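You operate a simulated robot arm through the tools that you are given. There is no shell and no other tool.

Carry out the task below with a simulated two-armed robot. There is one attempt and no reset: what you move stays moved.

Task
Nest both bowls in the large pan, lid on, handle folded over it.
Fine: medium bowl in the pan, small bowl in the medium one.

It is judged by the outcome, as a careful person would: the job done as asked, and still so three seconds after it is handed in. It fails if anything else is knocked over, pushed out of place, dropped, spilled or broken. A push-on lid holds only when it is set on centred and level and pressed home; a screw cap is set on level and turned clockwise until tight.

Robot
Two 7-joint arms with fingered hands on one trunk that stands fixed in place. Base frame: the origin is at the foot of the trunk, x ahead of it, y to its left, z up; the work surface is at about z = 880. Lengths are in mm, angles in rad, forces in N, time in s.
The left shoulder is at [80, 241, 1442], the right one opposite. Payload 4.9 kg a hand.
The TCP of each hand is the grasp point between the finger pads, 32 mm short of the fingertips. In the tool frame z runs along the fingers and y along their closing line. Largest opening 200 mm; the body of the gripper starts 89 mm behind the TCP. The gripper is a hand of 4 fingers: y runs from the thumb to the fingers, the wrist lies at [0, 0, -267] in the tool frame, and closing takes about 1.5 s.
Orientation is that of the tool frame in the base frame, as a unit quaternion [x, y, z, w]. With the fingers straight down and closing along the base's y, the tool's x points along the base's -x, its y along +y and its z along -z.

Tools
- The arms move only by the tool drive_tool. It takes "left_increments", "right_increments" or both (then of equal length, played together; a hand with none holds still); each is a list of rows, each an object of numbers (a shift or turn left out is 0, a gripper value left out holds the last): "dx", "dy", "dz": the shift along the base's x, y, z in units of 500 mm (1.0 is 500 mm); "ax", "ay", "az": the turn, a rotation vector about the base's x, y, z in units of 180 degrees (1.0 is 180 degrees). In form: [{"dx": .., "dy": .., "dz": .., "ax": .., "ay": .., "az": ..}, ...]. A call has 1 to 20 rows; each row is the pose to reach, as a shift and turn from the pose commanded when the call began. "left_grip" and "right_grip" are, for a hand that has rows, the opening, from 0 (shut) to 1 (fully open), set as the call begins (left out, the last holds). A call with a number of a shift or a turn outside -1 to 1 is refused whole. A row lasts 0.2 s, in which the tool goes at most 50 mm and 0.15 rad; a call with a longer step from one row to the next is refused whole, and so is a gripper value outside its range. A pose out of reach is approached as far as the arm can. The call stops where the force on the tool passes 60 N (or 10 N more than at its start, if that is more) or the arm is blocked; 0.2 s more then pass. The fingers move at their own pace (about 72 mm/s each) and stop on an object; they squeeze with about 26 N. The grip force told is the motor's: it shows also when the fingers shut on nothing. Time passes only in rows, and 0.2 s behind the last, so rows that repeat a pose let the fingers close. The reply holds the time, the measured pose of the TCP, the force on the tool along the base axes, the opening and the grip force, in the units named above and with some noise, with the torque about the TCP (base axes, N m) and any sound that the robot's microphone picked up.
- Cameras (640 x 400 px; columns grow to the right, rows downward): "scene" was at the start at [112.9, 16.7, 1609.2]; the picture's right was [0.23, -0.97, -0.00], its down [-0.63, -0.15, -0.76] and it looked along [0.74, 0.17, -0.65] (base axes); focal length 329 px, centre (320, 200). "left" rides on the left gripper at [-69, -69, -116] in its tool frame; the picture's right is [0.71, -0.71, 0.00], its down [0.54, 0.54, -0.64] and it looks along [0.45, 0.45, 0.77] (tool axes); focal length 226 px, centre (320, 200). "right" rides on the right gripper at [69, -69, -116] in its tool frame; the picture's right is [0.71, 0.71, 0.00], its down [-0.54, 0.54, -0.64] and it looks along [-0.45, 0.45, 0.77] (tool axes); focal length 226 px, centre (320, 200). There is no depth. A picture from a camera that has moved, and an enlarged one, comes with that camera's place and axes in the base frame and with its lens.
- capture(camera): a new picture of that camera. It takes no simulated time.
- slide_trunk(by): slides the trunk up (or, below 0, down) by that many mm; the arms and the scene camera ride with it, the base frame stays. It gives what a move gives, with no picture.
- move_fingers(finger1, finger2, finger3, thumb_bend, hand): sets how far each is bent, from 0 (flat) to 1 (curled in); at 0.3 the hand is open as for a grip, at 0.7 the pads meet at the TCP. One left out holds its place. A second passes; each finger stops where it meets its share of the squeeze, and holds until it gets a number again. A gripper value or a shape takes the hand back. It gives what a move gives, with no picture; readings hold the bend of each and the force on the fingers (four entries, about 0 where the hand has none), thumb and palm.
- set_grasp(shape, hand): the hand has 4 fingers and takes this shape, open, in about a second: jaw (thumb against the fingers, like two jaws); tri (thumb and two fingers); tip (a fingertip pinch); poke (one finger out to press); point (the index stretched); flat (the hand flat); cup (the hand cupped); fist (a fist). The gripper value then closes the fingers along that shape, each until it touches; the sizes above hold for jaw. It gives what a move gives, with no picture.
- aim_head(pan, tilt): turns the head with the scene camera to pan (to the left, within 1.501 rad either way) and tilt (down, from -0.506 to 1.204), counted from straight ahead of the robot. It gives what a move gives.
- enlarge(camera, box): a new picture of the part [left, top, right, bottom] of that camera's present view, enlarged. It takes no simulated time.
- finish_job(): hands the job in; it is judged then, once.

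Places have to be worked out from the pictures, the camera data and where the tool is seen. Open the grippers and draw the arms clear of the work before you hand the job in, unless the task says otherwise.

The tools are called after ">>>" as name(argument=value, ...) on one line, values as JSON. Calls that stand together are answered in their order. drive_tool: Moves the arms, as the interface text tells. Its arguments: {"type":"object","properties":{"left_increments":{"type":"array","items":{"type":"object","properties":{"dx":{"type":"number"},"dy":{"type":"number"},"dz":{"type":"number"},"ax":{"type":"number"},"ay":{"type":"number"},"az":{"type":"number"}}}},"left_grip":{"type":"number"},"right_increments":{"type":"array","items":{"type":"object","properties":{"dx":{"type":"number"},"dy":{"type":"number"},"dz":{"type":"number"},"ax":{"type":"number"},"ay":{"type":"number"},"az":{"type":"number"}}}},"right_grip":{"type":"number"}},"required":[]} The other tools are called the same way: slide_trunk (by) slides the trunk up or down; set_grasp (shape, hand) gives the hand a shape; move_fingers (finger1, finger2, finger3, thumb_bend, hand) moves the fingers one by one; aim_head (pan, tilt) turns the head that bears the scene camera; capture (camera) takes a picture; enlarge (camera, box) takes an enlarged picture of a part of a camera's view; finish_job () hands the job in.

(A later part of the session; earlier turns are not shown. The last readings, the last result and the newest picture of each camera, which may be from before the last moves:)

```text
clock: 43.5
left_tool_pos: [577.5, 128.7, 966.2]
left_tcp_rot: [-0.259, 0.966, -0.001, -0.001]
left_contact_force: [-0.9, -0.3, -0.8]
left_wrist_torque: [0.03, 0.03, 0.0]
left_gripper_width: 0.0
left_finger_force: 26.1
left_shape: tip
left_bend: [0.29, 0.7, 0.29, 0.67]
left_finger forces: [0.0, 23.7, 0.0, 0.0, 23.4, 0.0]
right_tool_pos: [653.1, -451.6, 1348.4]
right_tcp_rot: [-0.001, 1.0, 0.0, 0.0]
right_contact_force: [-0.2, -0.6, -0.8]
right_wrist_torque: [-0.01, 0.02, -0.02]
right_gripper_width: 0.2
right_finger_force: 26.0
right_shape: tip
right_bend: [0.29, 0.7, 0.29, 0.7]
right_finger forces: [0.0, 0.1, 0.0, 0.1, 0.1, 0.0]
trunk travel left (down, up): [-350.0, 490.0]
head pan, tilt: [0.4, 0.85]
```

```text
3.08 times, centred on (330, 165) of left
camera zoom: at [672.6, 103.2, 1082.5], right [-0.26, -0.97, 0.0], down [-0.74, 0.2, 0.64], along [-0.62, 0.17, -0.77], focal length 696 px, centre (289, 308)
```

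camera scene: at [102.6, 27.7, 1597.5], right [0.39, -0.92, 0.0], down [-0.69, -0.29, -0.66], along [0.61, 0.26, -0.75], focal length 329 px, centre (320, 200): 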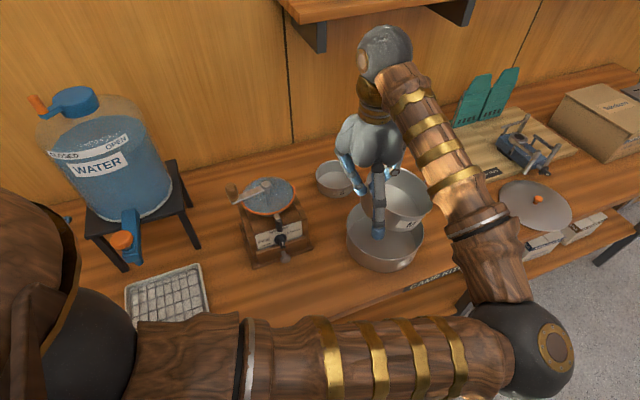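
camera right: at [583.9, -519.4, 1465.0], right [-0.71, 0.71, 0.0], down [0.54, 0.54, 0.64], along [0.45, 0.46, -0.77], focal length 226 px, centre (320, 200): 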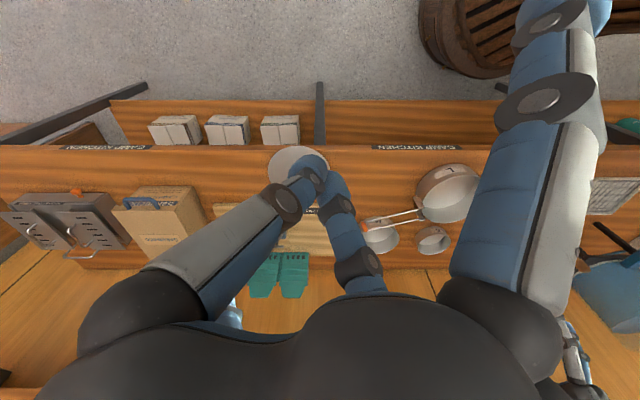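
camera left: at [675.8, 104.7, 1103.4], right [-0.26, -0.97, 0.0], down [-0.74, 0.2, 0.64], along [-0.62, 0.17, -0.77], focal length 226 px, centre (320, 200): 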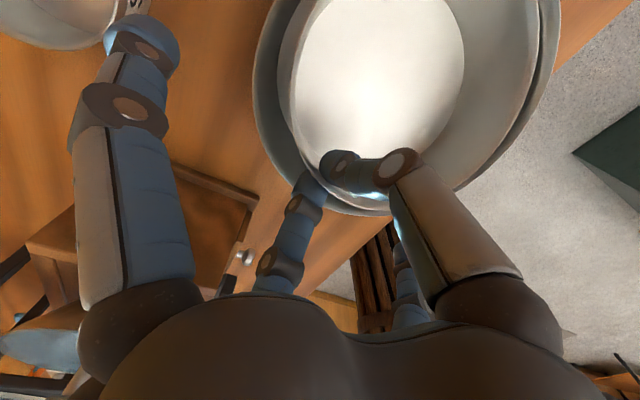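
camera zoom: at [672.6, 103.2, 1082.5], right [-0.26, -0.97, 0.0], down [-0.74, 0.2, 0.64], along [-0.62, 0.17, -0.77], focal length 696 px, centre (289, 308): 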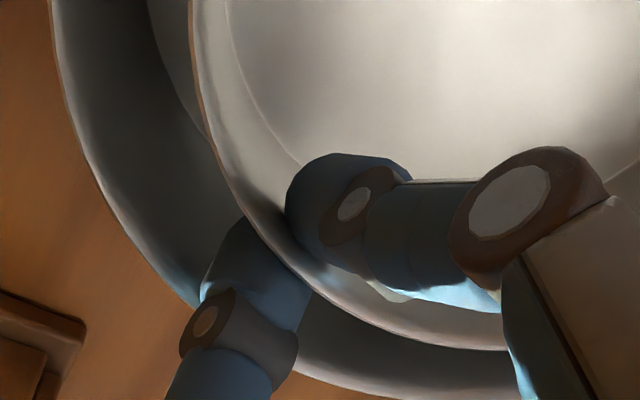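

Still free. Continue lowering.

>>> drive_tool(left_increments=[{"dz": -0.004}, {"dz": -0.008}, {"dz": -0.012}, {"dz": -0.016}, {"dz": -0.016}])

>>> enlarge(camera="left", box=[240, 0, 570, 230])

```text
clock: 44.7
left_tool_pos: [577.5, 127.1, 958.8]
left_tcp_rot: [-0.259, 0.966, -0.001, 0.0]
left_contact_force: [0.1, -1.1, 2.1]
left_wrist_torque: [0.1, 0.02, 0.01]
left_gripper_width: 0.0
left_finger_force: 26.3
left_shape: tip
left_bend: [0.29, 0.7, 0.29, 0.67]
left_finger forces: [0.0, 27.6, 0.1, 0.0, 24.2, 0.1]
right_tool_pos: [652.9, -451.5, 1348.3]
right_tcp_rot: [0.0, 1.0, 0.0, -0.001]
right_contact_force: [0.2, 0.1, 0.8]
right_wrist_torque: [0.01, 0.02, 0.01]
right_gripper_width: 0.0
right_finger_force: 26.4
right_shape: tip
right_bend: [0.29, 0.7, 0.29, 0.7]
right_finger forces: [0.0, 0.0, 0.0, 0.0, 0.1, 0.1]
trunk travel left (down, up): [-350.0, 490.0]
head pan, tilt: [0.4, 0.85]
```

```text
1.74 times, centred on (405, 115) of left
camera zoom: at [672.5, 102.5, 1074.6], right [-0.26, -0.97, 0.0], down [-0.74, 0.2, 0.64], along [-0.62, 0.17, -0.77], focal length 393 px, centre (172, 348)
```

zoom: 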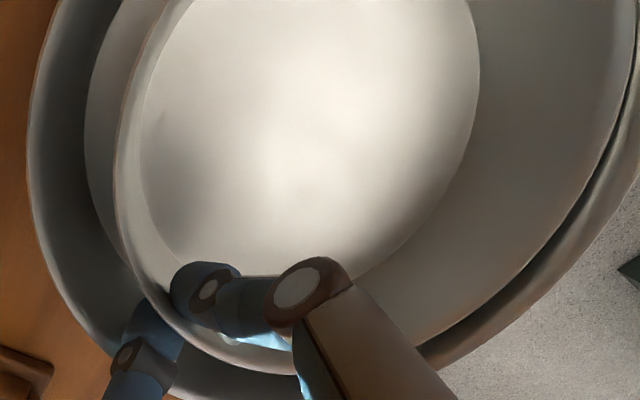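

A light touch (2 N) of the outer finger at the pan rim; M's near edge is only ~5 mm above the floor. I lower 3 mm more and then open only the thumb (inside M), so nothing pushes on the pan.

>>> drive_tool(left_increments=[{"dz": -0.003}, {"dz": -0.006}, {"dz": -0.006}])

>>> move_fingers(hand="left", thumb_bend=0.5)

>>> capture(camera="left")

```text
clock: 45.5
left_tool_pos: [576.3, 126.2, 956.9]
left_tcp_rot: [-0.259, 0.966, 0.0, 0.0]
left_contact_force: [1.1, -2.3, 11.9]
left_wrist_torque: [0.45, 0.24, 0.05]
left_gripper_width: 0.0
left_finger_force: 25.4
left_shape: tip
left_bend: [0.29, 0.7, 0.29, 0.67]
left_finger forces: [0.0, 55.8, 0.0, 0.0, 24.5, 0.1]
right_tool_pos: [651.7, -450.3, 1348.0]
right_tcp_rot: [0.0, 1.0, -0.001, 0.0]
right_contact_force: [0.5, -0.2, -0.3]
right_wrist_torque: [-0.02, -0.01, 0.01]
right_gripper_width: 0.0
right_finger_force: 25.7
right_shape: tip
right_bend: [0.29, 0.7, 0.29, 0.7]
right_finger forces: [0.0, 0.0, 0.0, 0.0, 0.0, 0.0]
trunk travel left (down, up): [-350.0, 490.0]
head pan, tilt: [0.4, 0.85]
```

```text
clock: 46.5
left_tool_pos: [577.4, 128.0, 955.3]
left_tcp_rot: [-0.259, 0.966, 0.0, -0.001]
left_contact_force: [0.1, 0.1, 0.5]
left_wrist_torque: [0.01, 0.0, -0.03]
left_gripper_width: 116.0
left_finger_force: 0.5
left_shape: fingers
left_bend: [0.29, 0.7, 0.29, 0.5]
left_finger forces: [0.1, 0.1, 0.0, 0.1, 0.2, 0.1]
right_tool_pos: [652.6, -451.9, 1348.3]
right_tcp_rot: [0.0, 1.0, 0.0, 0.0]
right_contact_force: [-0.5, 0.2, -1.0]
right_wrist_torque: [-0.01, -0.02, -0.03]
right_gripper_width: 0.0
right_finger_force: 26.1
right_shape: tip
right_bend: [0.29, 0.7, 0.29, 0.7]
right_finger forces: [0.1, 0.1, 0.0, 0.1, 0.1, 0.1]
trunk travel left (down, up): [-350.0, 490.0]
head pan, tilt: [0.4, 0.85]
```

```text
taken
camera left: at [672.5, 102.5, 1071.2], right [-0.26, -0.97, 0.0], down [-0.74, 0.2, 0.64], along [-0.62, 0.17, -0.77], focal length 226 px, centre (320, 200)
```

left: 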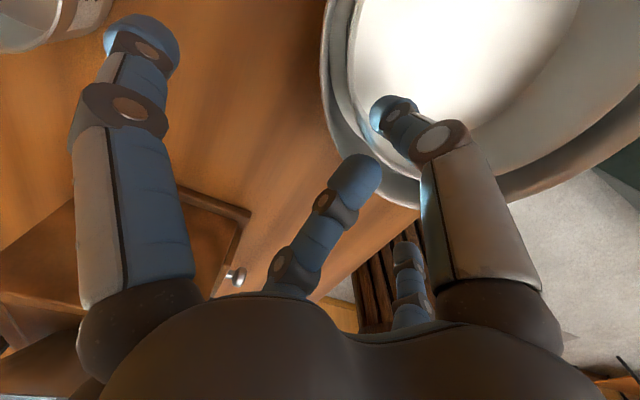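

The pan has slid some 20-odd mm away from the finger when the thumb opened, but M now appears to rest inside it. I raise the hand straight up and look.

>>> drive_tool(left_increments=[{"dz": 0.02}, {"dz": 0.06}, {"dz": 0.12}, {"dz": 0.2}, {"dz": 0.28}, {"dz": 0.34}])

>>> capture(camera="left")

>>> enlarge(camera="scene", box=[320, 140, 480, 280])

>>> enlarge(camera="right", box=[350, 120, 510, 260])

```text
clock: 47.9
left_tool_pos: [577.9, 127.0, 1124.9]
left_tcp_rot: [-0.26, 0.966, 0.0, -0.001]
left_contact_force: [0.3, 0.0, 0.1]
left_wrist_torque: [0.0, 0.01, -0.04]
left_gripper_width: 116.0
left_finger_force: 0.0
left_shape: fingers
left_bend: [0.29, 0.7, 0.29, 0.5]
left_finger forces: [0.0, 0.0, 0.0, 0.2, 0.0, 0.0]
right_tool_pos: [651.8, -450.4, 1348.9]
right_tcp_rot: [0.0, 1.0, 0.001, -0.001]
right_contact_force: [0.2, 0.5, -0.9]
right_wrist_torque: [0.02, -0.03, 0.0]
right_gripper_width: 0.0
right_finger_force: 26.4
right_shape: tip
right_bend: [0.29, 0.7, 0.29, 0.7]
right_finger forces: [0.0, 0.0, 0.0, 0.0, 0.0, 0.0]
trunk travel left (down, up): [-350.0, 490.0]
head pan, tilt: [0.4, 0.85]
```

```text
taken
camera left: at [672.6, 102.3, 1241.6], right [-0.26, -0.97, 0.0], down [-0.74, 0.2, 0.64], along [-0.62, 0.17, -0.77], focal length 226 px, centre (320, 200)
```

left: 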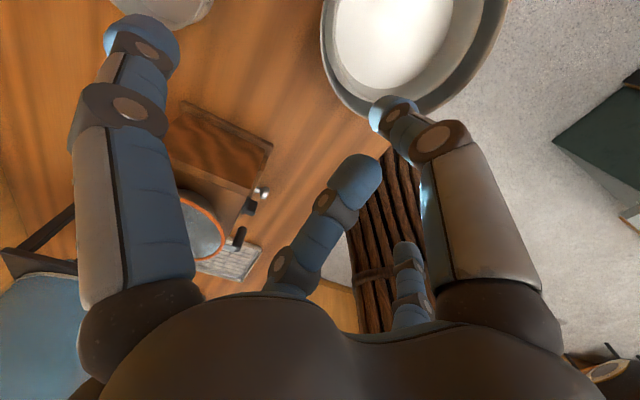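

```text
2.86 times, centred on (400, 210) of scene
camera zoom: at [102.0, 27.7, 1597.4], right [0.39, -0.92, 0.0], down [-0.69, -0.29, -0.66], along [0.61, 0.26, -0.75], focal length 940 px, centre (91, 171)
```

zoom: 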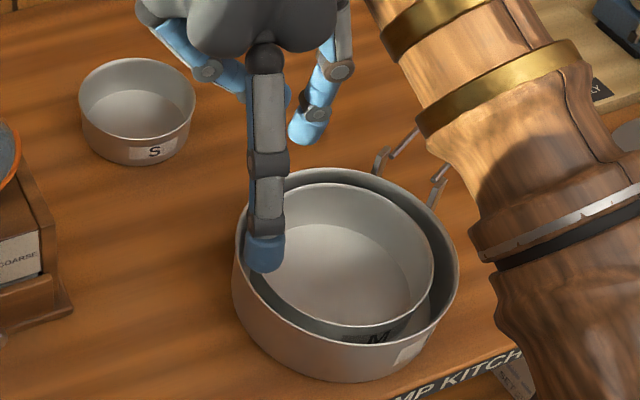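

```text
2.86 times, centred on (430, 190) of right
camera zoom: at [583.6, -519.4, 1465.0], right [-0.71, 0.71, 0.0], down [0.54, 0.54, 0.64], along [0.45, 0.46, -0.77], focal length 646 px, centre (6, 229)
```

zoom: 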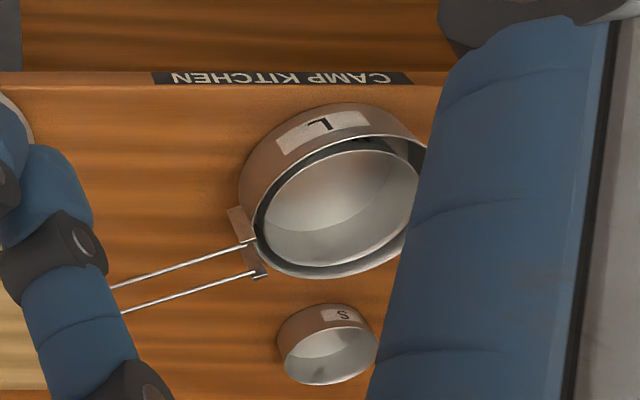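

M is nested in the pan, which shifted slightly but stands well on the bench. Next is S: I reset the left hand to the tip shape, and move over S's near side, turning to az=-45° (thumb outside).

>>> set_grasp(hand="left", shape="tip")

>>> drive_tool(left_increments=[{"dx": 0.027, "dy": 0.0176, "dz": -0.005, "az": -0.0417}, {"dx": 0.054, "dy": 0.0353, "dz": -0.01, "az": -0.0834}, {"dx": 0.082, "dy": 0.053, "dz": -0.02, "az": -0.125}, {"dx": 0.109, "dy": 0.0706, "dz": -0.03, "az": -0.1667}, {"dx": 0.137, "dy": 0.0882, "dz": -0.05, "az": -0.2084}, {"dx": 0.164, "dy": 0.1058, "dz": -0.07, "az": -0.25}, {"dx": 0.191, "dy": 0.1235, "dz": -0.09, "az": -0.2917}, {"dx": 0.218, "dy": 0.141, "dz": -0.12, "az": -0.3334}, {"dx": 0.246, "dy": 0.1588, "dz": -0.15, "az": -0.375}, {"dx": 0.273, "dy": 0.1764, "dz": -0.17, "az": -0.4167}], left_grip=0.28)

>>> capture(camera="left")

>>> capture(camera="scene")

```text
clock: 48.8
left_tool_pos: [578.5, 127.6, 1126.0]
left_tcp_rot: [-0.259, 0.966, -0.001, -0.001]
left_contact_force: [0.1, 0.5, -0.3]
left_wrist_torque: [-0.01, -0.04, -0.01]
left_gripper_width: 200.0
left_finger_force: 0.0
left_shape: tip
left_bend: [0.16, 0.3, 0.16, 0.3]
left_finger forces: [0.0, 0.1, 0.0, 0.0, 0.0, 0.0]
right_tool_pos: [652.4, -451.2, 1348.4]
right_tcp_rot: [0.001, 1.0, 0.0, 0.0]
right_contact_force: [0.5, -0.6, -0.8]
right_wrist_torque: [-0.01, -0.01, -0.03]
right_gripper_width: 0.0
right_finger_force: 25.8
right_shape: tip
right_bend: [0.29, 0.7, 0.29, 0.7]
right_finger forces: [0.1, 0.0, 0.1, 0.1, 0.1, 0.0]
trunk travel left (down, up): [-350.0, 490.0]
head pan, tilt: [0.4, 0.85]
```

```text
clock: 51.0
left_tool_pos: [715.2, 216.9, 1039.7]
left_tcp_rot: [0.384, 0.923, 0.0, 0.0]
left_contact_force: [0.3, -0.3, 0.1]
left_wrist_torque: [-0.03, -0.02, 0.04]
left_gripper_width: 56.5
left_finger_force: 0.2
left_shape: tip
left_bend: [0.16, 0.49, 0.16, 0.48]
left_finger forces: [0.0, 0.0, 0.0, 0.0, 0.1, 0.1]
right_tool_pos: [652.5, -450.0, 1349.0]
right_tcp_rot: [0.0, 1.0, 0.0, 0.0]
right_contact_force: [0.1, -0.7, 0.8]
right_wrist_torque: [-0.02, 0.0, 0.0]
right_gripper_width: 0.0
right_finger_force: 25.9
right_shape: tip
right_bend: [0.29, 0.7, 0.29, 0.7]
right_finger forces: [0.1, 0.0, 0.0, 0.0, 0.1, 0.0]
trunk travel left (down, up): [-350.0, 490.0]
head pan, tilt: [0.4, 0.85]
```

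```text
taken
camera left: at [715.5, 120.1, 1156.1], right [-1.0, 0.0, 0.0], down [0.0, 0.77, 0.64], along [0.0, 0.64, -0.77], focal length 226 px, centre (320, 200)
```

left: 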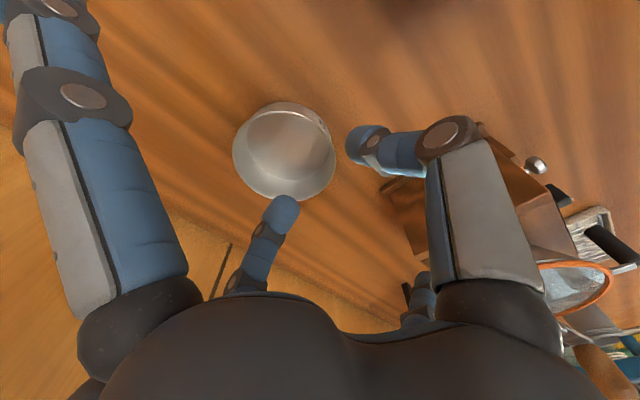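

```text
taken
camera scene: at [103.2, 28.5, 1597.4], right [0.39, -0.92, 0.0], down [-0.69, -0.29, -0.66], along [0.61, 0.26, -0.75], focal length 329 px, centre (320, 200)
```

scene: 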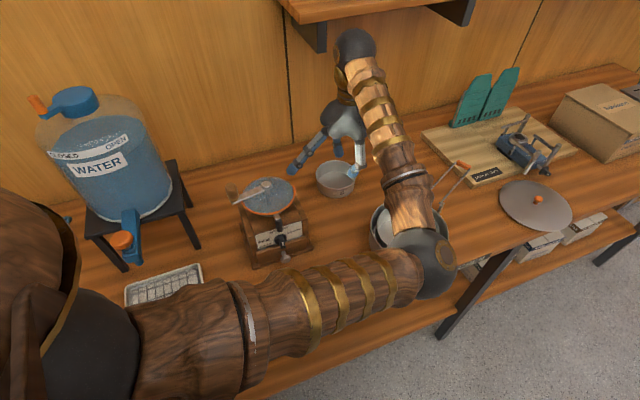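

>>> enlarge(camera="left", box=[210, 80, 420, 230])

```text
2.67 times, centred on (315, 155) of left
camera zoom: at [715.5, 120.1, 1156.1], right [-1.0, 0.0, 0.0], down [0.0, 0.77, 0.64], along [0.0, 0.64, -0.77], focal length 603 px, centre (333, 320)
```

zoom: 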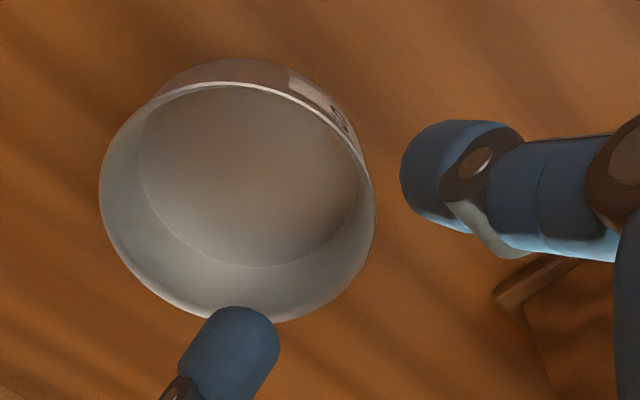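

S fits a circle of R≈60 at (757.5,260), rim z≈918.5; the TCP lies right over its rim. I lower to z=938 for a shallow (~12 mm) pinch.

>>> drive_tool(left_increments=[{"dz": -0.04}, {"dz": -0.09}, {"dz": -0.14}, {"dz": -0.18}, {"dz": -0.204}, {"dz": -0.204}])

>>> capture(camera="left")

```text
clock: 51.7
left_tool_pos: [719.3, 204.7, 999.0]
left_tcp_rot: [0.39, 0.921, 0.004, 0.007]
left_contact_force: [15.8, -17.7, 23.7]
left_wrist_torque: [2.96, 2.8, 0.05]
left_gripper_width: 56.2
left_finger_force: 0.1
left_shape: tip
left_bend: [0.16, 0.49, 0.0, 0.48]
left_finger forces: [0.0, 0.0, 43.3, 0.1, 0.0, 0.1]
right_tool_pos: [653.2, -453.1, 1346.4]
right_tcp_rot: [-0.001, 1.0, 0.002, -0.001]
right_contact_force: [-0.6, -0.1, -0.1]
right_wrist_torque: [0.01, 0.0, -0.01]
right_gripper_width: 0.0
right_finger_force: 26.6
right_shape: tip
right_bend: [0.29, 0.7, 0.29, 0.7]
right_finger forces: [0.1, 0.1, 0.0, 0.0, 0.0, 0.0]
trunk travel left (down, up): [-350.0, 490.0]
head pan, tilt: [0.4, 0.85]
stopped in row 3 (left hand): the force on the tool passed its limit at 70 N (the readings are from after the stop); the commanded pose is now the measured one
```

```text
taken
camera left: at [716.2, 108.3, 1114.9], right [-1.0, 0.02, -0.01], down [0.0, 0.76, 0.65], along [0.02, 0.64, -0.76], focal length 226 px, centre (320, 200)
```

left: 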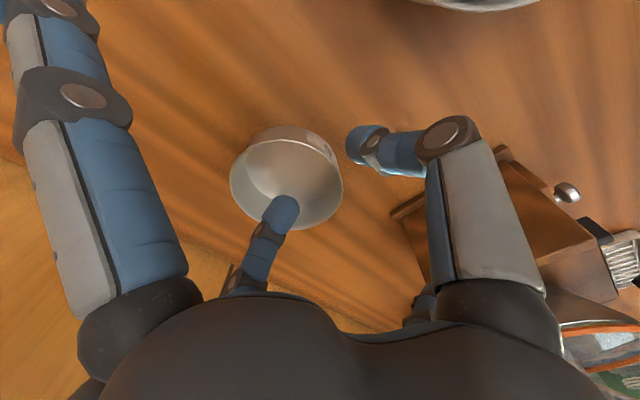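

The spread side finger struck something on the left — the grinder's hopper. I raise straight back up at once and look.

>>> drive_tool(left_increments=[{"dz": 0.05}, {"dz": 0.12}, {"dz": 0.2}])

>>> capture(camera="scene")

>>> enlarge(camera="scene", box=[210, 150, 370, 290])

>>> capture(camera="left")

```text
clock: 52.5
left_tool_pos: [717.8, 210.5, 1097.5]
left_tcp_rot: [0.388, 0.921, 0.002, 0.005]
left_contact_force: [0.5, -0.7, 0.1]
left_wrist_torque: [0.01, -0.03, 0.0]
left_gripper_width: 56.4
left_finger_force: 0.0
left_shape: tip
left_bend: [0.16, 0.49, 0.16, 0.48]
left_finger forces: [0.0, 0.0, 0.0, 0.0, 0.1, 0.0]
right_tool_pos: [651.0, -451.1, 1348.1]
right_tcp_rot: [0.0, 1.0, 0.0, 0.0]
right_contact_force: [0.2, 0.7, -0.5]
right_wrist_torque: [0.01, 0.0, 0.0]
right_gripper_width: 0.0
right_finger_force: 26.3
right_shape: tip
right_bend: [0.29, 0.7, 0.29, 0.7]
right_finger forces: [0.1, 0.1, 0.0, 0.1, 0.0, 0.0]
trunk travel left (down, up): [-350.0, 490.0]
head pan, tilt: [0.4, 0.85]
```

```text
taken
camera scene: at [101.4, 27.1, 1597.4], right [0.39, -0.92, 0.0], down [-0.69, -0.29, -0.66], along [0.61, 0.26, -0.75], focal length 329 px, centre (320, 200)
```

scene: 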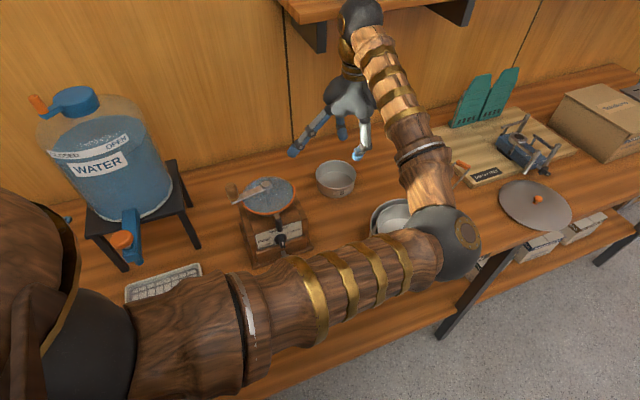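

```text
2.86 times, centred on (290, 220) of scene
camera zoom: at [101.4, 27.1, 1597.4], right [0.39, -0.92, 0.0], down [-0.69, -0.29, -0.66], along [0.61, 0.26, -0.75], focal length 940 px, centre (406, 143)
```

zoom: 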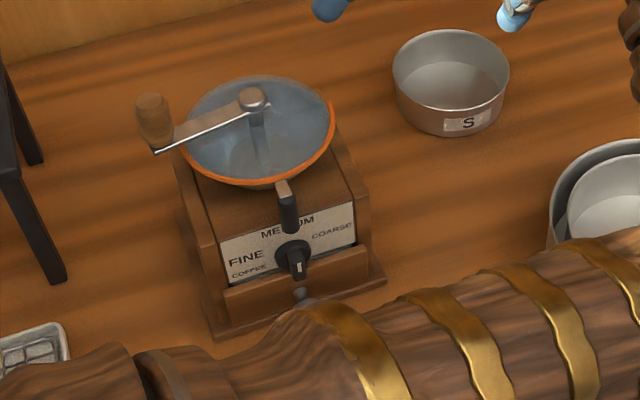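

```text
taken
camera left: at [715.3, 112.9, 1213.2], right [-1.0, 0.01, -0.01], down [0.0, 0.77, 0.64], along [0.02, 0.64, -0.77], focal length 226 px, centre (320, 200)
```

left: 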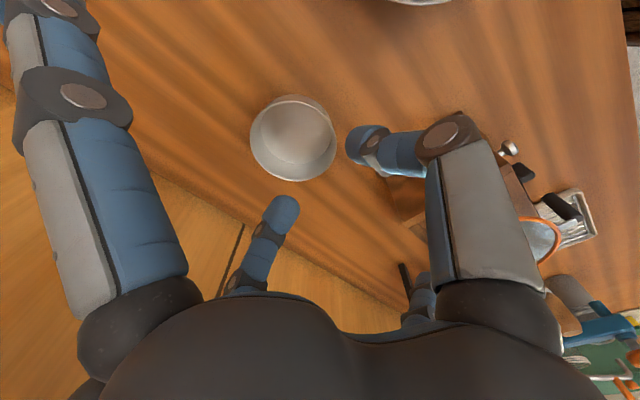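

The grinder stands upright and looks unmoved. I compare with the earlier zoom of the same region to be sure.

>>> enlarge(camera="scene", box=[320, 140, 480, 280])

```text
2.86 times, centred on (400, 210) of scene
camera zoom: at [101.4, 27.1, 1597.4], right [0.39, -0.92, 0.0], down [-0.69, -0.29, -0.66], along [0.61, 0.26, -0.75], focal length 940 px, centre (91, 171)
```

zoom: 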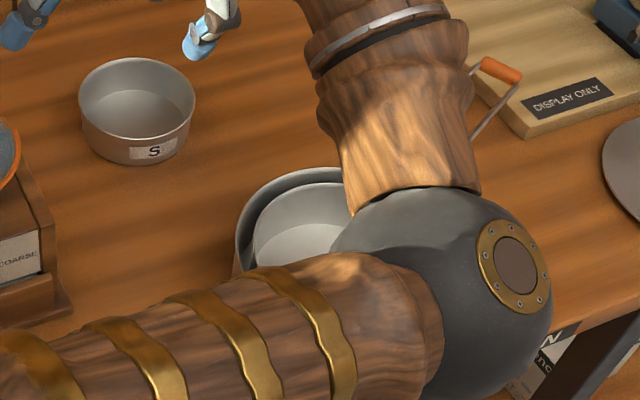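

The grinder has not moved. I'll instead approach S with az=0 (grip point on its -y side, side fingers along ±x, clear of the grinder), turning while still high.

>>> drive_tool(left_increments=[{"dx": 0.01, "dy": -0.0013, "dz": 0.0, "ay": 0.0004, "az": 0.032}, {"dx": 0.02, "dy": -0.0026, "dz": 0.0, "ay": 0.0008, "az": 0.064}, {"dx": 0.03, "dy": -0.0039, "dz": -0.01, "ay": 0.0013, "az": 0.096}, {"dx": 0.04, "dy": -0.0052, "dz": -0.03, "ay": 0.0017, "az": 0.128}, {"dx": 0.05, "dy": -0.0065, "dz": -0.05, "ay": 0.0021, "az": 0.16}, {"dx": 0.06, "dy": -0.0078, "dz": -0.07, "ay": 0.0025, "az": 0.192}, {"dx": 0.07, "dy": -0.009, "dz": -0.09, "ay": 0.003, "az": 0.224}, {"dx": 0.0784, "dy": -0.0104, "dz": -0.118, "ay": 0.0034, "az": 0.2544}, {"dx": 0.0784, "dy": -0.0104, "dz": -0.118, "ay": 0.0034, "az": 0.2544}])

>>> capture(camera="left")

```text
clock: 54.5
left_tool_pos: [756.1, 204.4, 1037.7]
left_tcp_rot: [-0.001, 1.0, 0.001, -0.002]
left_contact_force: [0.5, 0.1, -0.7]
left_wrist_torque: [-0.04, -0.03, -0.02]
left_gripper_width: 56.4
left_finger_force: 0.0
left_shape: tip
left_bend: [0.16, 0.49, 0.16, 0.48]
left_finger forces: [0.0, 0.1, 0.1, 0.1, 0.0, 0.1]
right_tool_pos: [651.9, -450.9, 1348.4]
right_tcp_rot: [-0.001, 1.0, 0.0, 0.0]
right_contact_force: [1.3, -0.1, 0.7]
right_wrist_torque: [0.0, -0.02, -0.01]
right_gripper_width: 0.0
right_finger_force: 25.2
right_shape: tip
right_bend: [0.29, 0.7, 0.29, 0.7]
right_finger forces: [0.0, 0.0, 0.0, 0.0, 0.1, 0.1]
trunk travel left (down, up): [-350.0, 490.0]
head pan, tilt: [0.4, 0.85]
```

```text
taken
camera left: at [826.5, 136.2, 1152.7], right [-0.71, -0.71, 0.0], down [-0.54, 0.54, 0.65], along [-0.46, 0.46, -0.76], focal length 226 px, centre (320, 200)
```

left: 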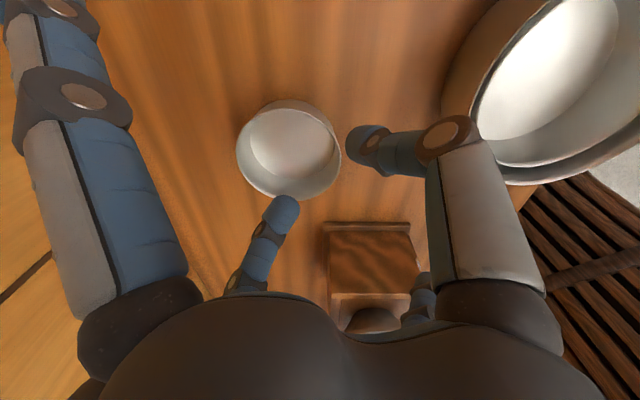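

>>> enlarge(camera="left", box=[210, 80, 420, 230])

```text
2.67 times, centred on (315, 155) of left
camera zoom: at [826.5, 136.2, 1152.7], right [-0.71, -0.71, 0.0], down [-0.54, 0.54, 0.65], along [-0.46, 0.46, -0.76], focal length 603 px, centre (333, 320)
```

zoom: 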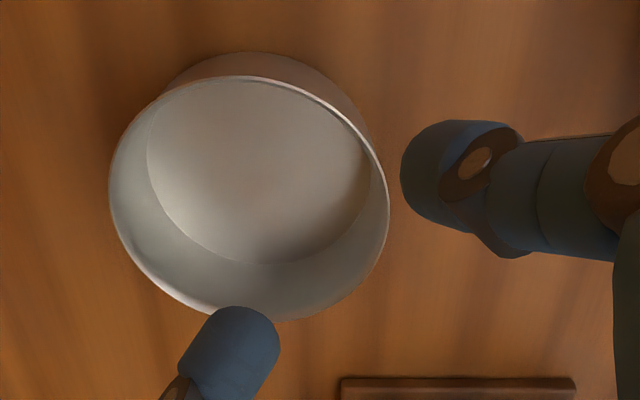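

S is at about (756.5,259). I shift 6 mm in -y and lower to TCP z≈940.

>>> drive_tool(left_increments=[{"dy": -0.006, "dz": -0.02}, {"dy": -0.012, "dz": -0.05}, {"dy": -0.012, "dz": -0.09}, {"dy": -0.012, "dz": -0.13}, {"dy": -0.012, "dz": -0.17}, {"dy": -0.012, "dz": -0.194}, {"dy": -0.012, "dz": -0.194}])

>>> capture(camera="left")

```text
clock: 56.1
left_tool_pos: [756.8, 199.0, 939.5]
left_tcp_rot: [-0.001, 1.0, 0.001, -0.001]
left_contact_force: [-0.2, -0.7, -0.2]
left_wrist_torque: [0.01, 0.04, -0.02]
left_gripper_width: 56.2
left_finger_force: 0.1
left_shape: tip
left_bend: [0.16, 0.49, 0.16, 0.48]
left_finger forces: [0.0, 0.0, 0.1, 0.1, 0.0, 0.0]
right_tool_pos: [653.1, -450.8, 1348.5]
right_tcp_rot: [0.0, 1.0, 0.0, 0.0]
right_contact_force: [0.6, 0.3, 1.0]
right_wrist_torque: [0.02, -0.03, 0.01]
right_gripper_width: 0.0
right_finger_force: 26.1
right_shape: tip
right_bend: [0.29, 0.7, 0.29, 0.7]
right_finger forces: [0.0, 0.0, 0.0, 0.1, 0.1, 0.1]
trunk travel left (down, up): [-350.0, 490.0]
head pan, tilt: [0.4, 0.85]
```

```text
taken
camera left: at [827.0, 130.9, 1054.8], right [-0.71, -0.71, 0.0], down [-0.54, 0.54, 0.65], along [-0.46, 0.46, -0.76], focal length 226 px, centre (320, 200)
```

left: 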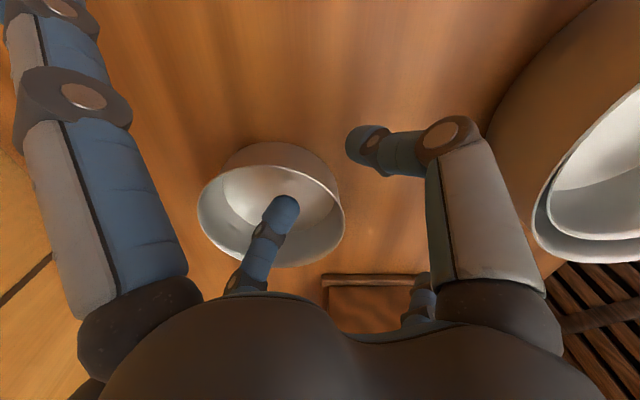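

>>> enlarge(camera="left", box=[180, 110, 420, 280])

```text
2.35 times, centred on (300, 195) of left
camera zoom: at [827.0, 130.9, 1054.8], right [-0.71, -0.71, 0.0], down [-0.54, 0.54, 0.65], along [-0.46, 0.46, -0.76], focal length 532 px, centre (367, 212)
```

zoom: 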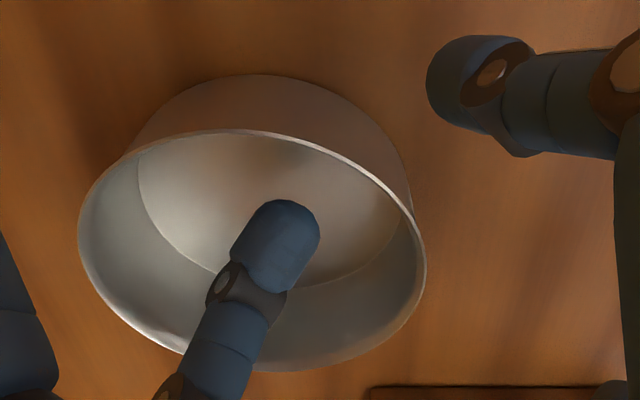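

The wall is within 2 mm of the TCP plane. I close the pinch on S.

>>> drive_tool(left_increments=[{}, {}, {}, {}, {}, {}], left_grip=0)

>>> drive_tool(left_increments=[{"dz": 0.015}, {"dz": 0.03}, {"dz": 0.05}, {"dz": 0.07}, {"dz": 0.08}, {"dz": 0.08}])

>>> capture(camera="left")

```text
clock: 57.5
left_tool_pos: [757.4, 200.8, 938.7]
left_tcp_rot: [-0.001, 1.0, 0.001, -0.001]
left_contact_force: [0.1, 0.3, 0.0]
left_wrist_torque: [-0.01, -0.02, 0.01]
left_gripper_width: 0.0
left_finger_force: 25.9
left_shape: tip
left_bend: [0.29, 0.7, 0.29, 0.7]
left_finger forces: [0.0, 23.3, 0.0, 0.0, 22.9, 0.1]
right_tool_pos: [653.2, -450.2, 1348.1]
right_tcp_rot: [-0.001, 1.0, 0.0, 0.0]
right_contact_force: [-0.7, -0.1, -0.3]
right_wrist_torque: [-0.01, -0.03, 0.06]
right_gripper_width: 0.0
right_finger_force: 26.2
right_shape: tip
right_bend: [0.29, 0.7, 0.29, 0.7]
right_finger forces: [0.1, 0.1, 0.0, 0.1, 0.0, 0.0]
trunk travel left (down, up): [-350.0, 490.0]
head pan, tilt: [0.4, 0.85]
```

```text
clock: 58.9
left_tool_pos: [757.5, 199.3, 980.4]
left_tcp_rot: [-0.001, 1.0, 0.002, -0.002]
left_contact_force: [1.3, 0.6, -0.8]
left_wrist_torque: [-0.01, 0.0, -0.01]
left_gripper_width: 0.0
left_finger_force: 26.0
left_shape: tip
left_bend: [0.29, 0.7, 0.29, 0.7]
left_finger forces: [0.0, 24.9, 0.0, 0.1, 24.8, 0.0]
right_tool_pos: [652.5, -450.0, 1347.5]
right_tcp_rot: [-0.001, 1.0, 0.001, 0.0]
right_contact_force: [0.9, -0.3, 0.3]
right_wrist_torque: [-0.05, -0.01, -0.03]
right_gripper_width: 0.0
right_finger_force: 26.3
right_shape: tip
right_bend: [0.29, 0.7, 0.29, 0.7]
right_finger forces: [0.1, 0.1, 0.1, 0.0, 0.1, 0.1]
trunk travel left (down, up): [-350.0, 490.0]
head pan, tilt: [0.4, 0.85]
```

```text
taken
camera left: at [826.9, 130.9, 1095.5], right [-0.71, -0.71, 0.0], down [-0.54, 0.54, 0.65], along [-0.46, 0.46, -0.76], focal length 226 px, centre (320, 200)
```

left: 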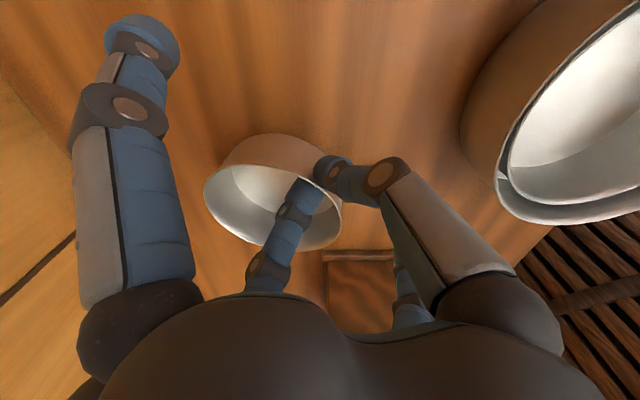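

S is gripped (24.9 N each side) and lifted. I raise it to z≈1085 first, then I'll carry it over toward the pan while turning to az=-45°.

>>> drive_tool(left_increments=[{"dz": 0.03}, {"dz": 0.07}, {"dz": 0.11}, {"dx": -0.01, "dy": -0.01, "dz": 0.15}, {"dx": -0.03, "dy": -0.03, "dz": 0.19, "az": -0.02}, {"dx": -0.06, "dy": -0.06, "dz": 0.21, "az": -0.045}, {"dx": -0.09, "dy": -0.1, "dz": 0.21, "az": -0.07}, {"dx": -0.12, "dy": -0.14, "dz": 0.21, "az": -0.1}, {"dx": -0.15, "dy": -0.18, "dz": 0.21, "az": -0.13}, {"dx": -0.18, "dy": -0.22, "dz": 0.21, "az": -0.16}, {"dx": -0.2, "dy": -0.26, "dz": 0.21, "az": -0.19}, {"dx": -0.22, "dy": -0.3, "dz": 0.21, "az": -0.22}, {"dx": -0.24, "dy": -0.33, "dz": 0.21, "az": -0.25}, {"dx": -0.24, "dy": -0.33, "dz": 0.21, "az": -0.25}])

>>> capture(camera="left")

>>> capture(camera="scene")

```text
clock: 61.9
left_tool_pos: [636.4, 35.6, 1084.9]
left_tcp_rot: [0.383, 0.924, 0.002, -0.001]
left_contact_force: [0.9, 0.2, -1.5]
left_wrist_torque: [-0.02, 0.06, 0.01]
left_gripper_width: 0.1
left_finger_force: 25.8
left_shape: tip
left_bend: [0.29, 0.7, 0.29, 0.7]
left_finger forces: [0.0, 25.1, 0.1, 0.0, 24.8, 0.1]
right_tool_pos: [652.3, -449.7, 1347.4]
right_tcp_rot: [-0.001, 1.0, 0.0, 0.0]
right_contact_force: [-0.5, -0.1, 0.2]
right_wrist_torque: [0.01, 0.02, 0.0]
right_gripper_width: 0.0
right_finger_force: 26.0
right_shape: tip
right_bend: [0.29, 0.7, 0.29, 0.7]
right_finger forces: [0.1, 0.0, 0.0, 0.0, 0.0, 0.0]
trunk travel left (down, up): [-350.0, 490.0]
head pan, tilt: [0.4, 0.85]
```

```text
taken
camera left: at [637.0, -63.0, 1200.0], right [-1.0, 0.0, 0.0], down [0.0, 0.76, 0.65], along [0.0, 0.65, -0.76], focal length 226 px, centre (320, 200)
```

left: 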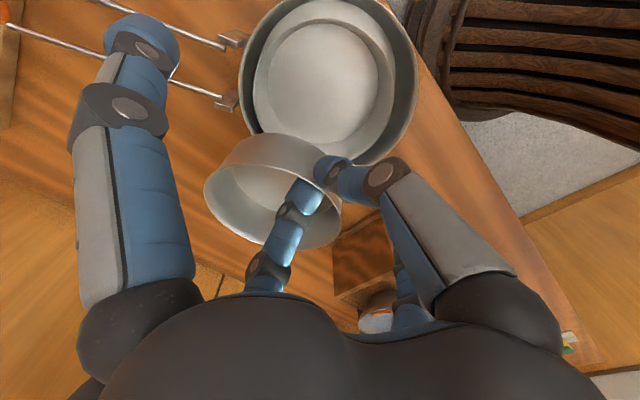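

```text
taken
camera scene: at [103.0, 28.1, 1597.4], right [0.39, -0.92, 0.0], down [-0.69, -0.29, -0.66], along [0.61, 0.26, -0.75], focal length 329 px, centre (320, 200)
```

scene: 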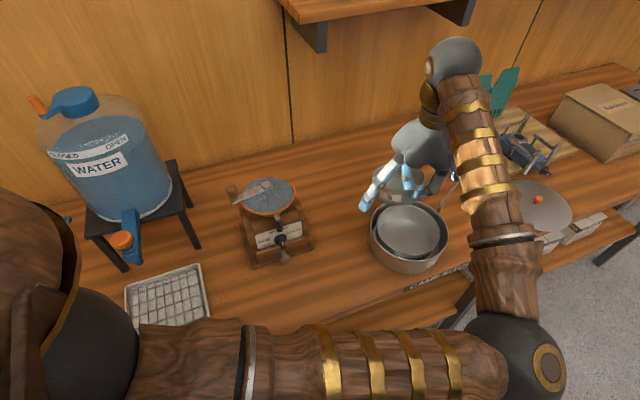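

Now both cameras see the pan with M well. I zoom in to measure the pan, M, and S.

>>> enlarge(camera="left", box=[190, 0, 430, 250])

>>> enlarge(camera="scene", box=[340, 170, 480, 290])

```text
1.60 times, centred on (310, 125) of left
camera zoom: at [637.0, -63.0, 1200.0], right [-1.0, 0.0, 0.0], down [0.0, 0.76, 0.65], along [0.0, 0.65, -0.76], focal length 362 px, centre (336, 320)
```

zoom: 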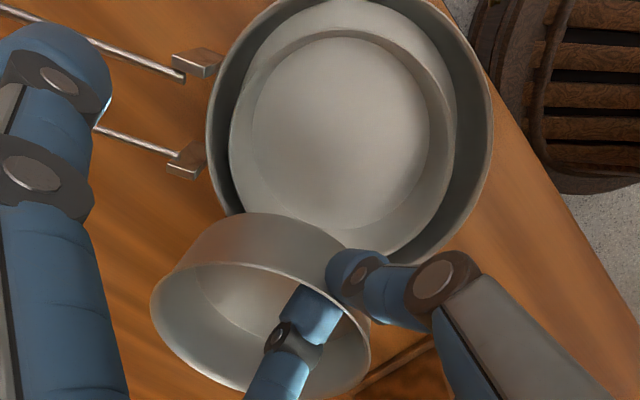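

```text
3.33 times, centred on (410, 230) of scene
camera zoom: at [103.0, 28.1, 1597.4], right [0.39, -0.92, 0.0], down [-0.69, -0.29, -0.66], along [0.61, 0.26, -0.75], focal length 1097 px, centre (20, 100)
```

zoom: 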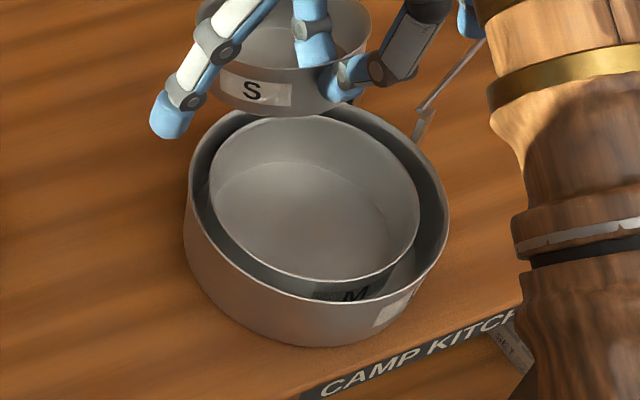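

The pan center is now about (631,13) with M inside at about (635,15); hinge posts near (707,-44) and (724,2). I move S over M with the grip point at (602,-18), then lower to TCP z≈985, S still above M's floor.

>>> drive_tool(left_increments=[{"dx": -0.017, "dy": -0.027}, {"dx": -0.035, "dy": -0.054}, {"dx": -0.053, "dy": -0.081}, {"dx": -0.0694, "dy": -0.107}, {"dx": -0.0694, "dy": -0.107, "dz": -0.03}, {"dx": -0.0694, "dy": -0.107, "dz": -0.07}, {"dx": -0.0694, "dy": -0.107, "dz": -0.11}, {"dx": -0.0694, "dy": -0.107, "dz": -0.15}, {"dx": -0.0694, "dy": -0.107, "dz": -0.18}, {"dx": -0.0694, "dy": -0.107, "dz": -0.2}, {"dx": -0.0694, "dy": -0.107, "dz": -0.2}])

>>> capture(camera="left")

>>> enlarge(camera="scene", box=[340, 170, 480, 290])

```text
clock: 64.3
left_tool_pos: [601.6, -19.3, 985.0]
left_tcp_rot: [0.381, 0.924, 0.002, 0.0]
left_contact_force: [-0.5, -0.2, -1.6]
left_wrist_torque: [-0.03, 0.06, 0.02]
left_gripper_width: 0.0
left_finger_force: 25.8
left_shape: tip
left_bend: [0.29, 0.7, 0.29, 0.7]
left_finger forces: [0.1, 25.1, 0.1, 0.1, 24.7, 0.0]
right_tool_pos: [652.2, -450.2, 1348.1]
right_tcp_rot: [-0.001, 1.0, 0.0, 0.0]
right_contact_force: [0.4, 0.8, 0.6]
right_wrist_torque: [0.02, 0.01, -0.03]
right_gripper_width: 0.0
right_finger_force: 26.1
right_shape: tip
right_bend: [0.29, 0.7, 0.29, 0.7]
right_finger forces: [0.1, 0.0, 0.0, 0.1, 0.0, 0.0]
trunk travel left (down, up): [-350.0, 490.0]
head pan, tilt: [0.4, 0.85]
```

```text
taken
camera left: at [602.5, -117.0, 1100.7], right [-1.0, 0.0, 0.0], down [0.0, 0.76, 0.65], along [0.0, 0.65, -0.76], focal length 226 px, centre (320, 200)
```

left: 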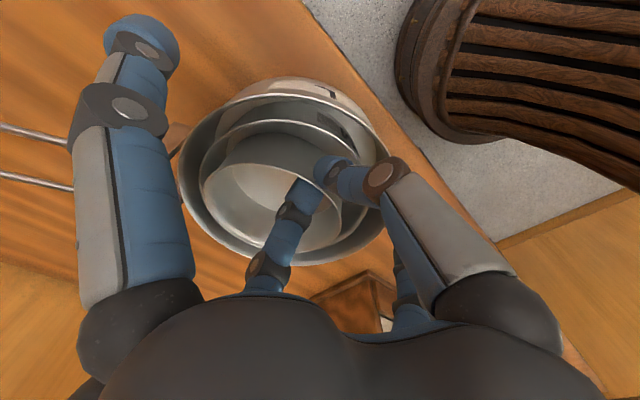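

```text
3.33 times, centred on (410, 230) of scene
camera zoom: at [102.5, 27.6, 1597.5], right [0.39, -0.92, 0.0], down [-0.69, -0.29, -0.66], along [0.61, 0.26, -0.75], focal length 1097 px, centre (20, 100)
```

zoom: 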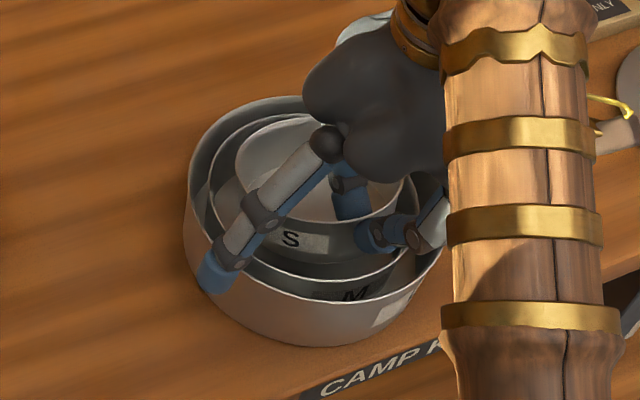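

>>> enlarge(camera="left", box=[160, 60, 420, 280])

```text
1.82 times, centred on (290, 170) of left
camera zoom: at [602.5, -117.0, 1100.7], right [-1.0, 0.0, 0.0], down [0.0, 0.76, 0.65], along [0.0, 0.65, -0.76], focal length 411 px, centre (374, 254)
```

zoom: 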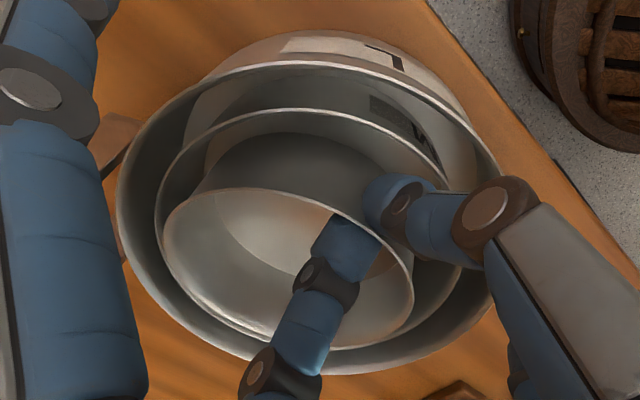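

Refined: pan (632,19), M (634,21). I shift S by (-1,+6.7) mm so it sits toward M's far wall from the thumb, then lower to 970.

>>> drive_tool(left_increments=[{"dx": -0.001, "dy": 0.007}, {"dx": -0.002, "dy": 0.0134}, {"dx": -0.002, "dy": 0.0134, "dz": -0.01}, {"dx": -0.002, "dy": 0.0134, "dz": -0.02}, {"dx": -0.002, "dy": 0.0134, "dz": -0.03}, {"dx": -0.002, "dy": 0.0134, "dz": -0.03}])

>>> enlarge(camera="left", box=[160, 60, 420, 280])

```text
clock: 65.7
left_tool_pos: [601.1, -13.0, 970.4]
left_tcp_rot: [0.382, 0.924, 0.002, 0.0]
left_contact_force: [-0.6, -0.2, -2.1]
left_wrist_torque: [-0.06, 0.07, 0.03]
left_gripper_width: 0.1
left_finger_force: 26.4
left_shape: tip
left_bend: [0.29, 0.7, 0.29, 0.7]
left_finger forces: [0.1, 25.1, 0.0, 0.1, 24.7, 0.0]
right_tool_pos: [652.2, -450.5, 1348.3]
right_tcp_rot: [-0.001, 1.0, 0.0, 0.0]
right_contact_force: [1.3, 0.0, 0.0]
right_wrist_torque: [0.03, 0.03, 0.02]
right_gripper_width: 0.0
right_finger_force: 25.8
right_shape: tip
right_bend: [0.29, 0.7, 0.29, 0.7]
right_finger forces: [0.0, 0.0, 0.0, 0.0, 0.1, 0.1]
trunk travel left (down, up): [-350.0, 490.0]
head pan, tilt: [0.4, 0.85]
```

```text
1.82 times, centred on (290, 170) of left
camera zoom: at [601.4, -110.1, 1085.4], right [-1.0, 0.0, 0.0], down [0.0, 0.76, 0.65], along [0.0, 0.65, -0.76], focal length 411 px, centre (374, 254)
```

zoom: 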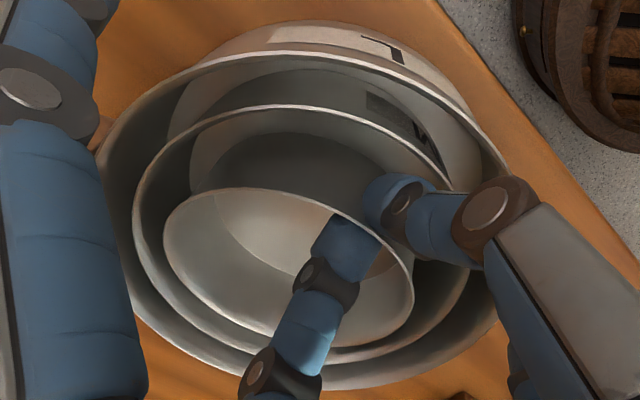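

S is inside M's rim with room to spare. I lower in small steps, watching the forces.

>>> drive_tool(left_increments=[{"dz": -0.004}, {"dz": -0.008}, {"dz": -0.012}, {"dz": -0.016}, {"dz": -0.016}])

>>> enlarge(camera="left", box=[160, 60, 420, 280])

```text
clock: 66.9
left_tool_pos: [601.8, -12.4, 962.1]
left_tcp_rot: [0.381, 0.924, 0.002, 0.0]
left_contact_force: [0.4, -0.3, 0.0]
left_wrist_torque: [0.01, -0.01, 0.0]
left_gripper_width: 0.2
left_finger_force: 25.9
left_shape: tip
left_bend: [0.29, 0.7, 0.29, 0.7]
left_finger forces: [0.1, 24.5, 0.0, 0.1, 24.9, 0.0]
right_tool_pos: [652.1, -449.9, 1349.0]
right_tcp_rot: [-0.001, 1.0, 0.0, 0.0]
right_contact_force: [-0.2, 0.2, -0.7]
right_wrist_torque: [-0.02, -0.01, -0.03]
right_gripper_width: 0.0
right_finger_force: 26.2
right_shape: tip
right_bend: [0.29, 0.7, 0.29, 0.7]
right_finger forces: [0.0, 0.0, 0.0, 0.1, 0.1, 0.1]
trunk travel left (down, up): [-350.0, 490.0]
head pan, tilt: [0.4, 0.85]
```

```text
1.82 times, centred on (290, 170) of left
camera zoom: at [601.5, -109.9, 1077.6], right [-1.0, 0.0, 0.0], down [0.0, 0.76, 0.65], along [0.0, 0.65, -0.76], focal length 411 px, centre (374, 254)
```

zoom: 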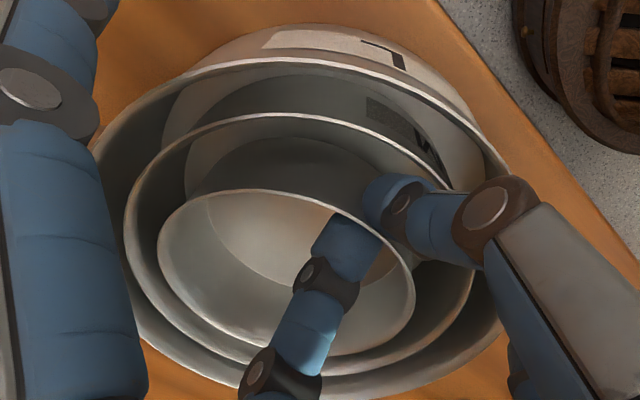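

S's far edge rests on M's floor and it is levelling. I keep lowering in small steps.

>>> drive_tool(left_increments=[{"dx": 0.001, "dy": 0.001, "dz": -0.004}, {"dx": 0.001, "dy": 0.001, "dz": -0.008}, {"dx": 0.001, "dy": 0.001, "dz": -0.012}, {"dx": 0.001, "dy": 0.001, "dz": -0.012}])

>>> enlarge(camera="left", box=[160, 60, 420, 280])

```text
clock: 67.9
left_tool_pos: [602.0, -13.1, 956.3]
left_tcp_rot: [0.382, 0.924, 0.002, 0.0]
left_contact_force: [-1.2, -1.1, -0.1]
left_wrist_torque: [0.0, -0.04, -0.02]
left_gripper_width: 0.0
left_finger_force: 25.6
left_shape: tip
left_bend: [0.29, 0.7, 0.29, 0.7]
left_finger forces: [0.0, 24.1, 0.0, 0.0, 25.3, 0.0]
right_tool_pos: [652.3, -451.3, 1347.4]
right_tcp_rot: [-0.001, 1.0, 0.0, 0.001]
right_contact_force: [0.1, -0.3, 0.4]
right_wrist_torque: [-0.02, -0.04, 0.02]
right_gripper_width: 0.0
right_finger_force: 26.3
right_shape: tip
right_bend: [0.29, 0.7, 0.29, 0.7]
right_finger forces: [0.0, 0.1, 0.0, 0.0, 0.1, 0.0]
trunk travel left (down, up): [-350.0, 490.0]
head pan, tilt: [0.4, 0.85]
```

```text
1.82 times, centred on (290, 170) of left
camera zoom: at [602.1, -109.7, 1071.7], right [-1.0, 0.0, 0.0], down [0.0, 0.76, 0.65], along [0.0, 0.65, -0.76], focal length 411 px, centre (374, 254)
```

zoom: 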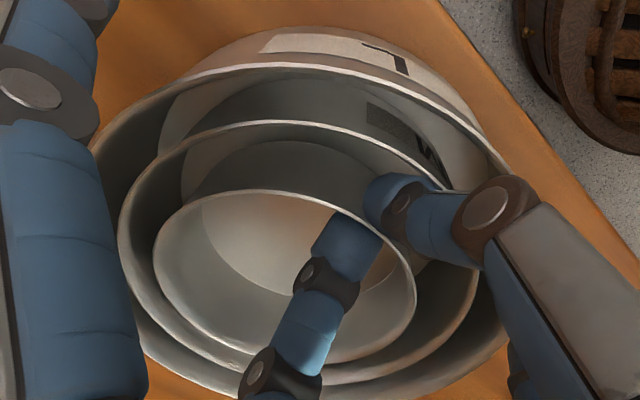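

>>> drive_tool(left_increments=[{"dx": -0.001, "dy": -0.001, "dz": -0.004}, {"dx": -0.001, "dy": -0.001, "dz": -0.008}, {"dx": -0.001, "dy": -0.001, "dz": -0.01}, {"dx": -0.001, "dy": -0.001, "dz": -0.01}])

>>> enlarge(camera="left", box=[160, 60, 420, 280])

```text
clock: 68.9
left_tool_pos: [600.9, -12.6, 951.0]
left_tcp_rot: [0.382, 0.924, 0.002, 0.001]
left_contact_force: [-0.2, -0.2, 1.5]
left_wrist_torque: [0.0, -0.02, 0.0]
left_gripper_width: 0.2
left_finger_force: 26.3
left_shape: tip
left_bend: [0.29, 0.7, 0.29, 0.7]
left_finger forces: [0.0, 24.7, 0.0, 0.0, 25.7, 0.1]
right_tool_pos: [651.5, -451.0, 1347.7]
right_tcp_rot: [0.0, 1.0, -0.001, 0.001]
right_contact_force: [0.4, -1.2, 0.4]
right_wrist_torque: [-0.01, 0.02, -0.02]
right_gripper_width: 0.1
right_finger_force: 26.2
right_shape: tip
right_bend: [0.29, 0.7, 0.29, 0.7]
right_finger forces: [0.1, 0.0, 0.1, 0.0, 0.0, 0.0]
trunk travel left (down, up): [-350.0, 490.0]
head pan, tilt: [0.4, 0.85]
```

```text
1.82 times, centred on (290, 170) of left
camera zoom: at [601.8, -109.9, 1066.6], right [-1.0, 0.0, 0.0], down [0.0, 0.76, 0.65], along [0.0, 0.65, -0.76], focal length 411 px, centre (374, 254)
```

zoom: 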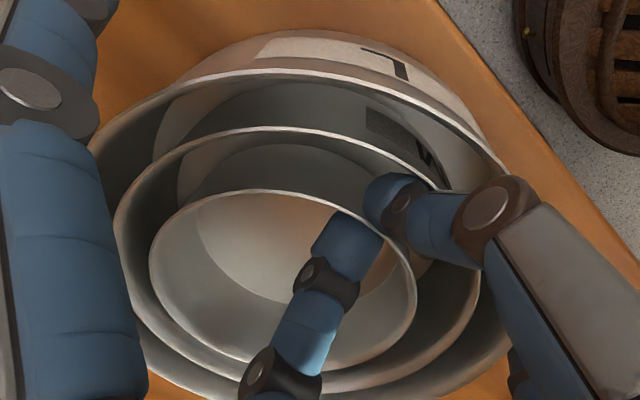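

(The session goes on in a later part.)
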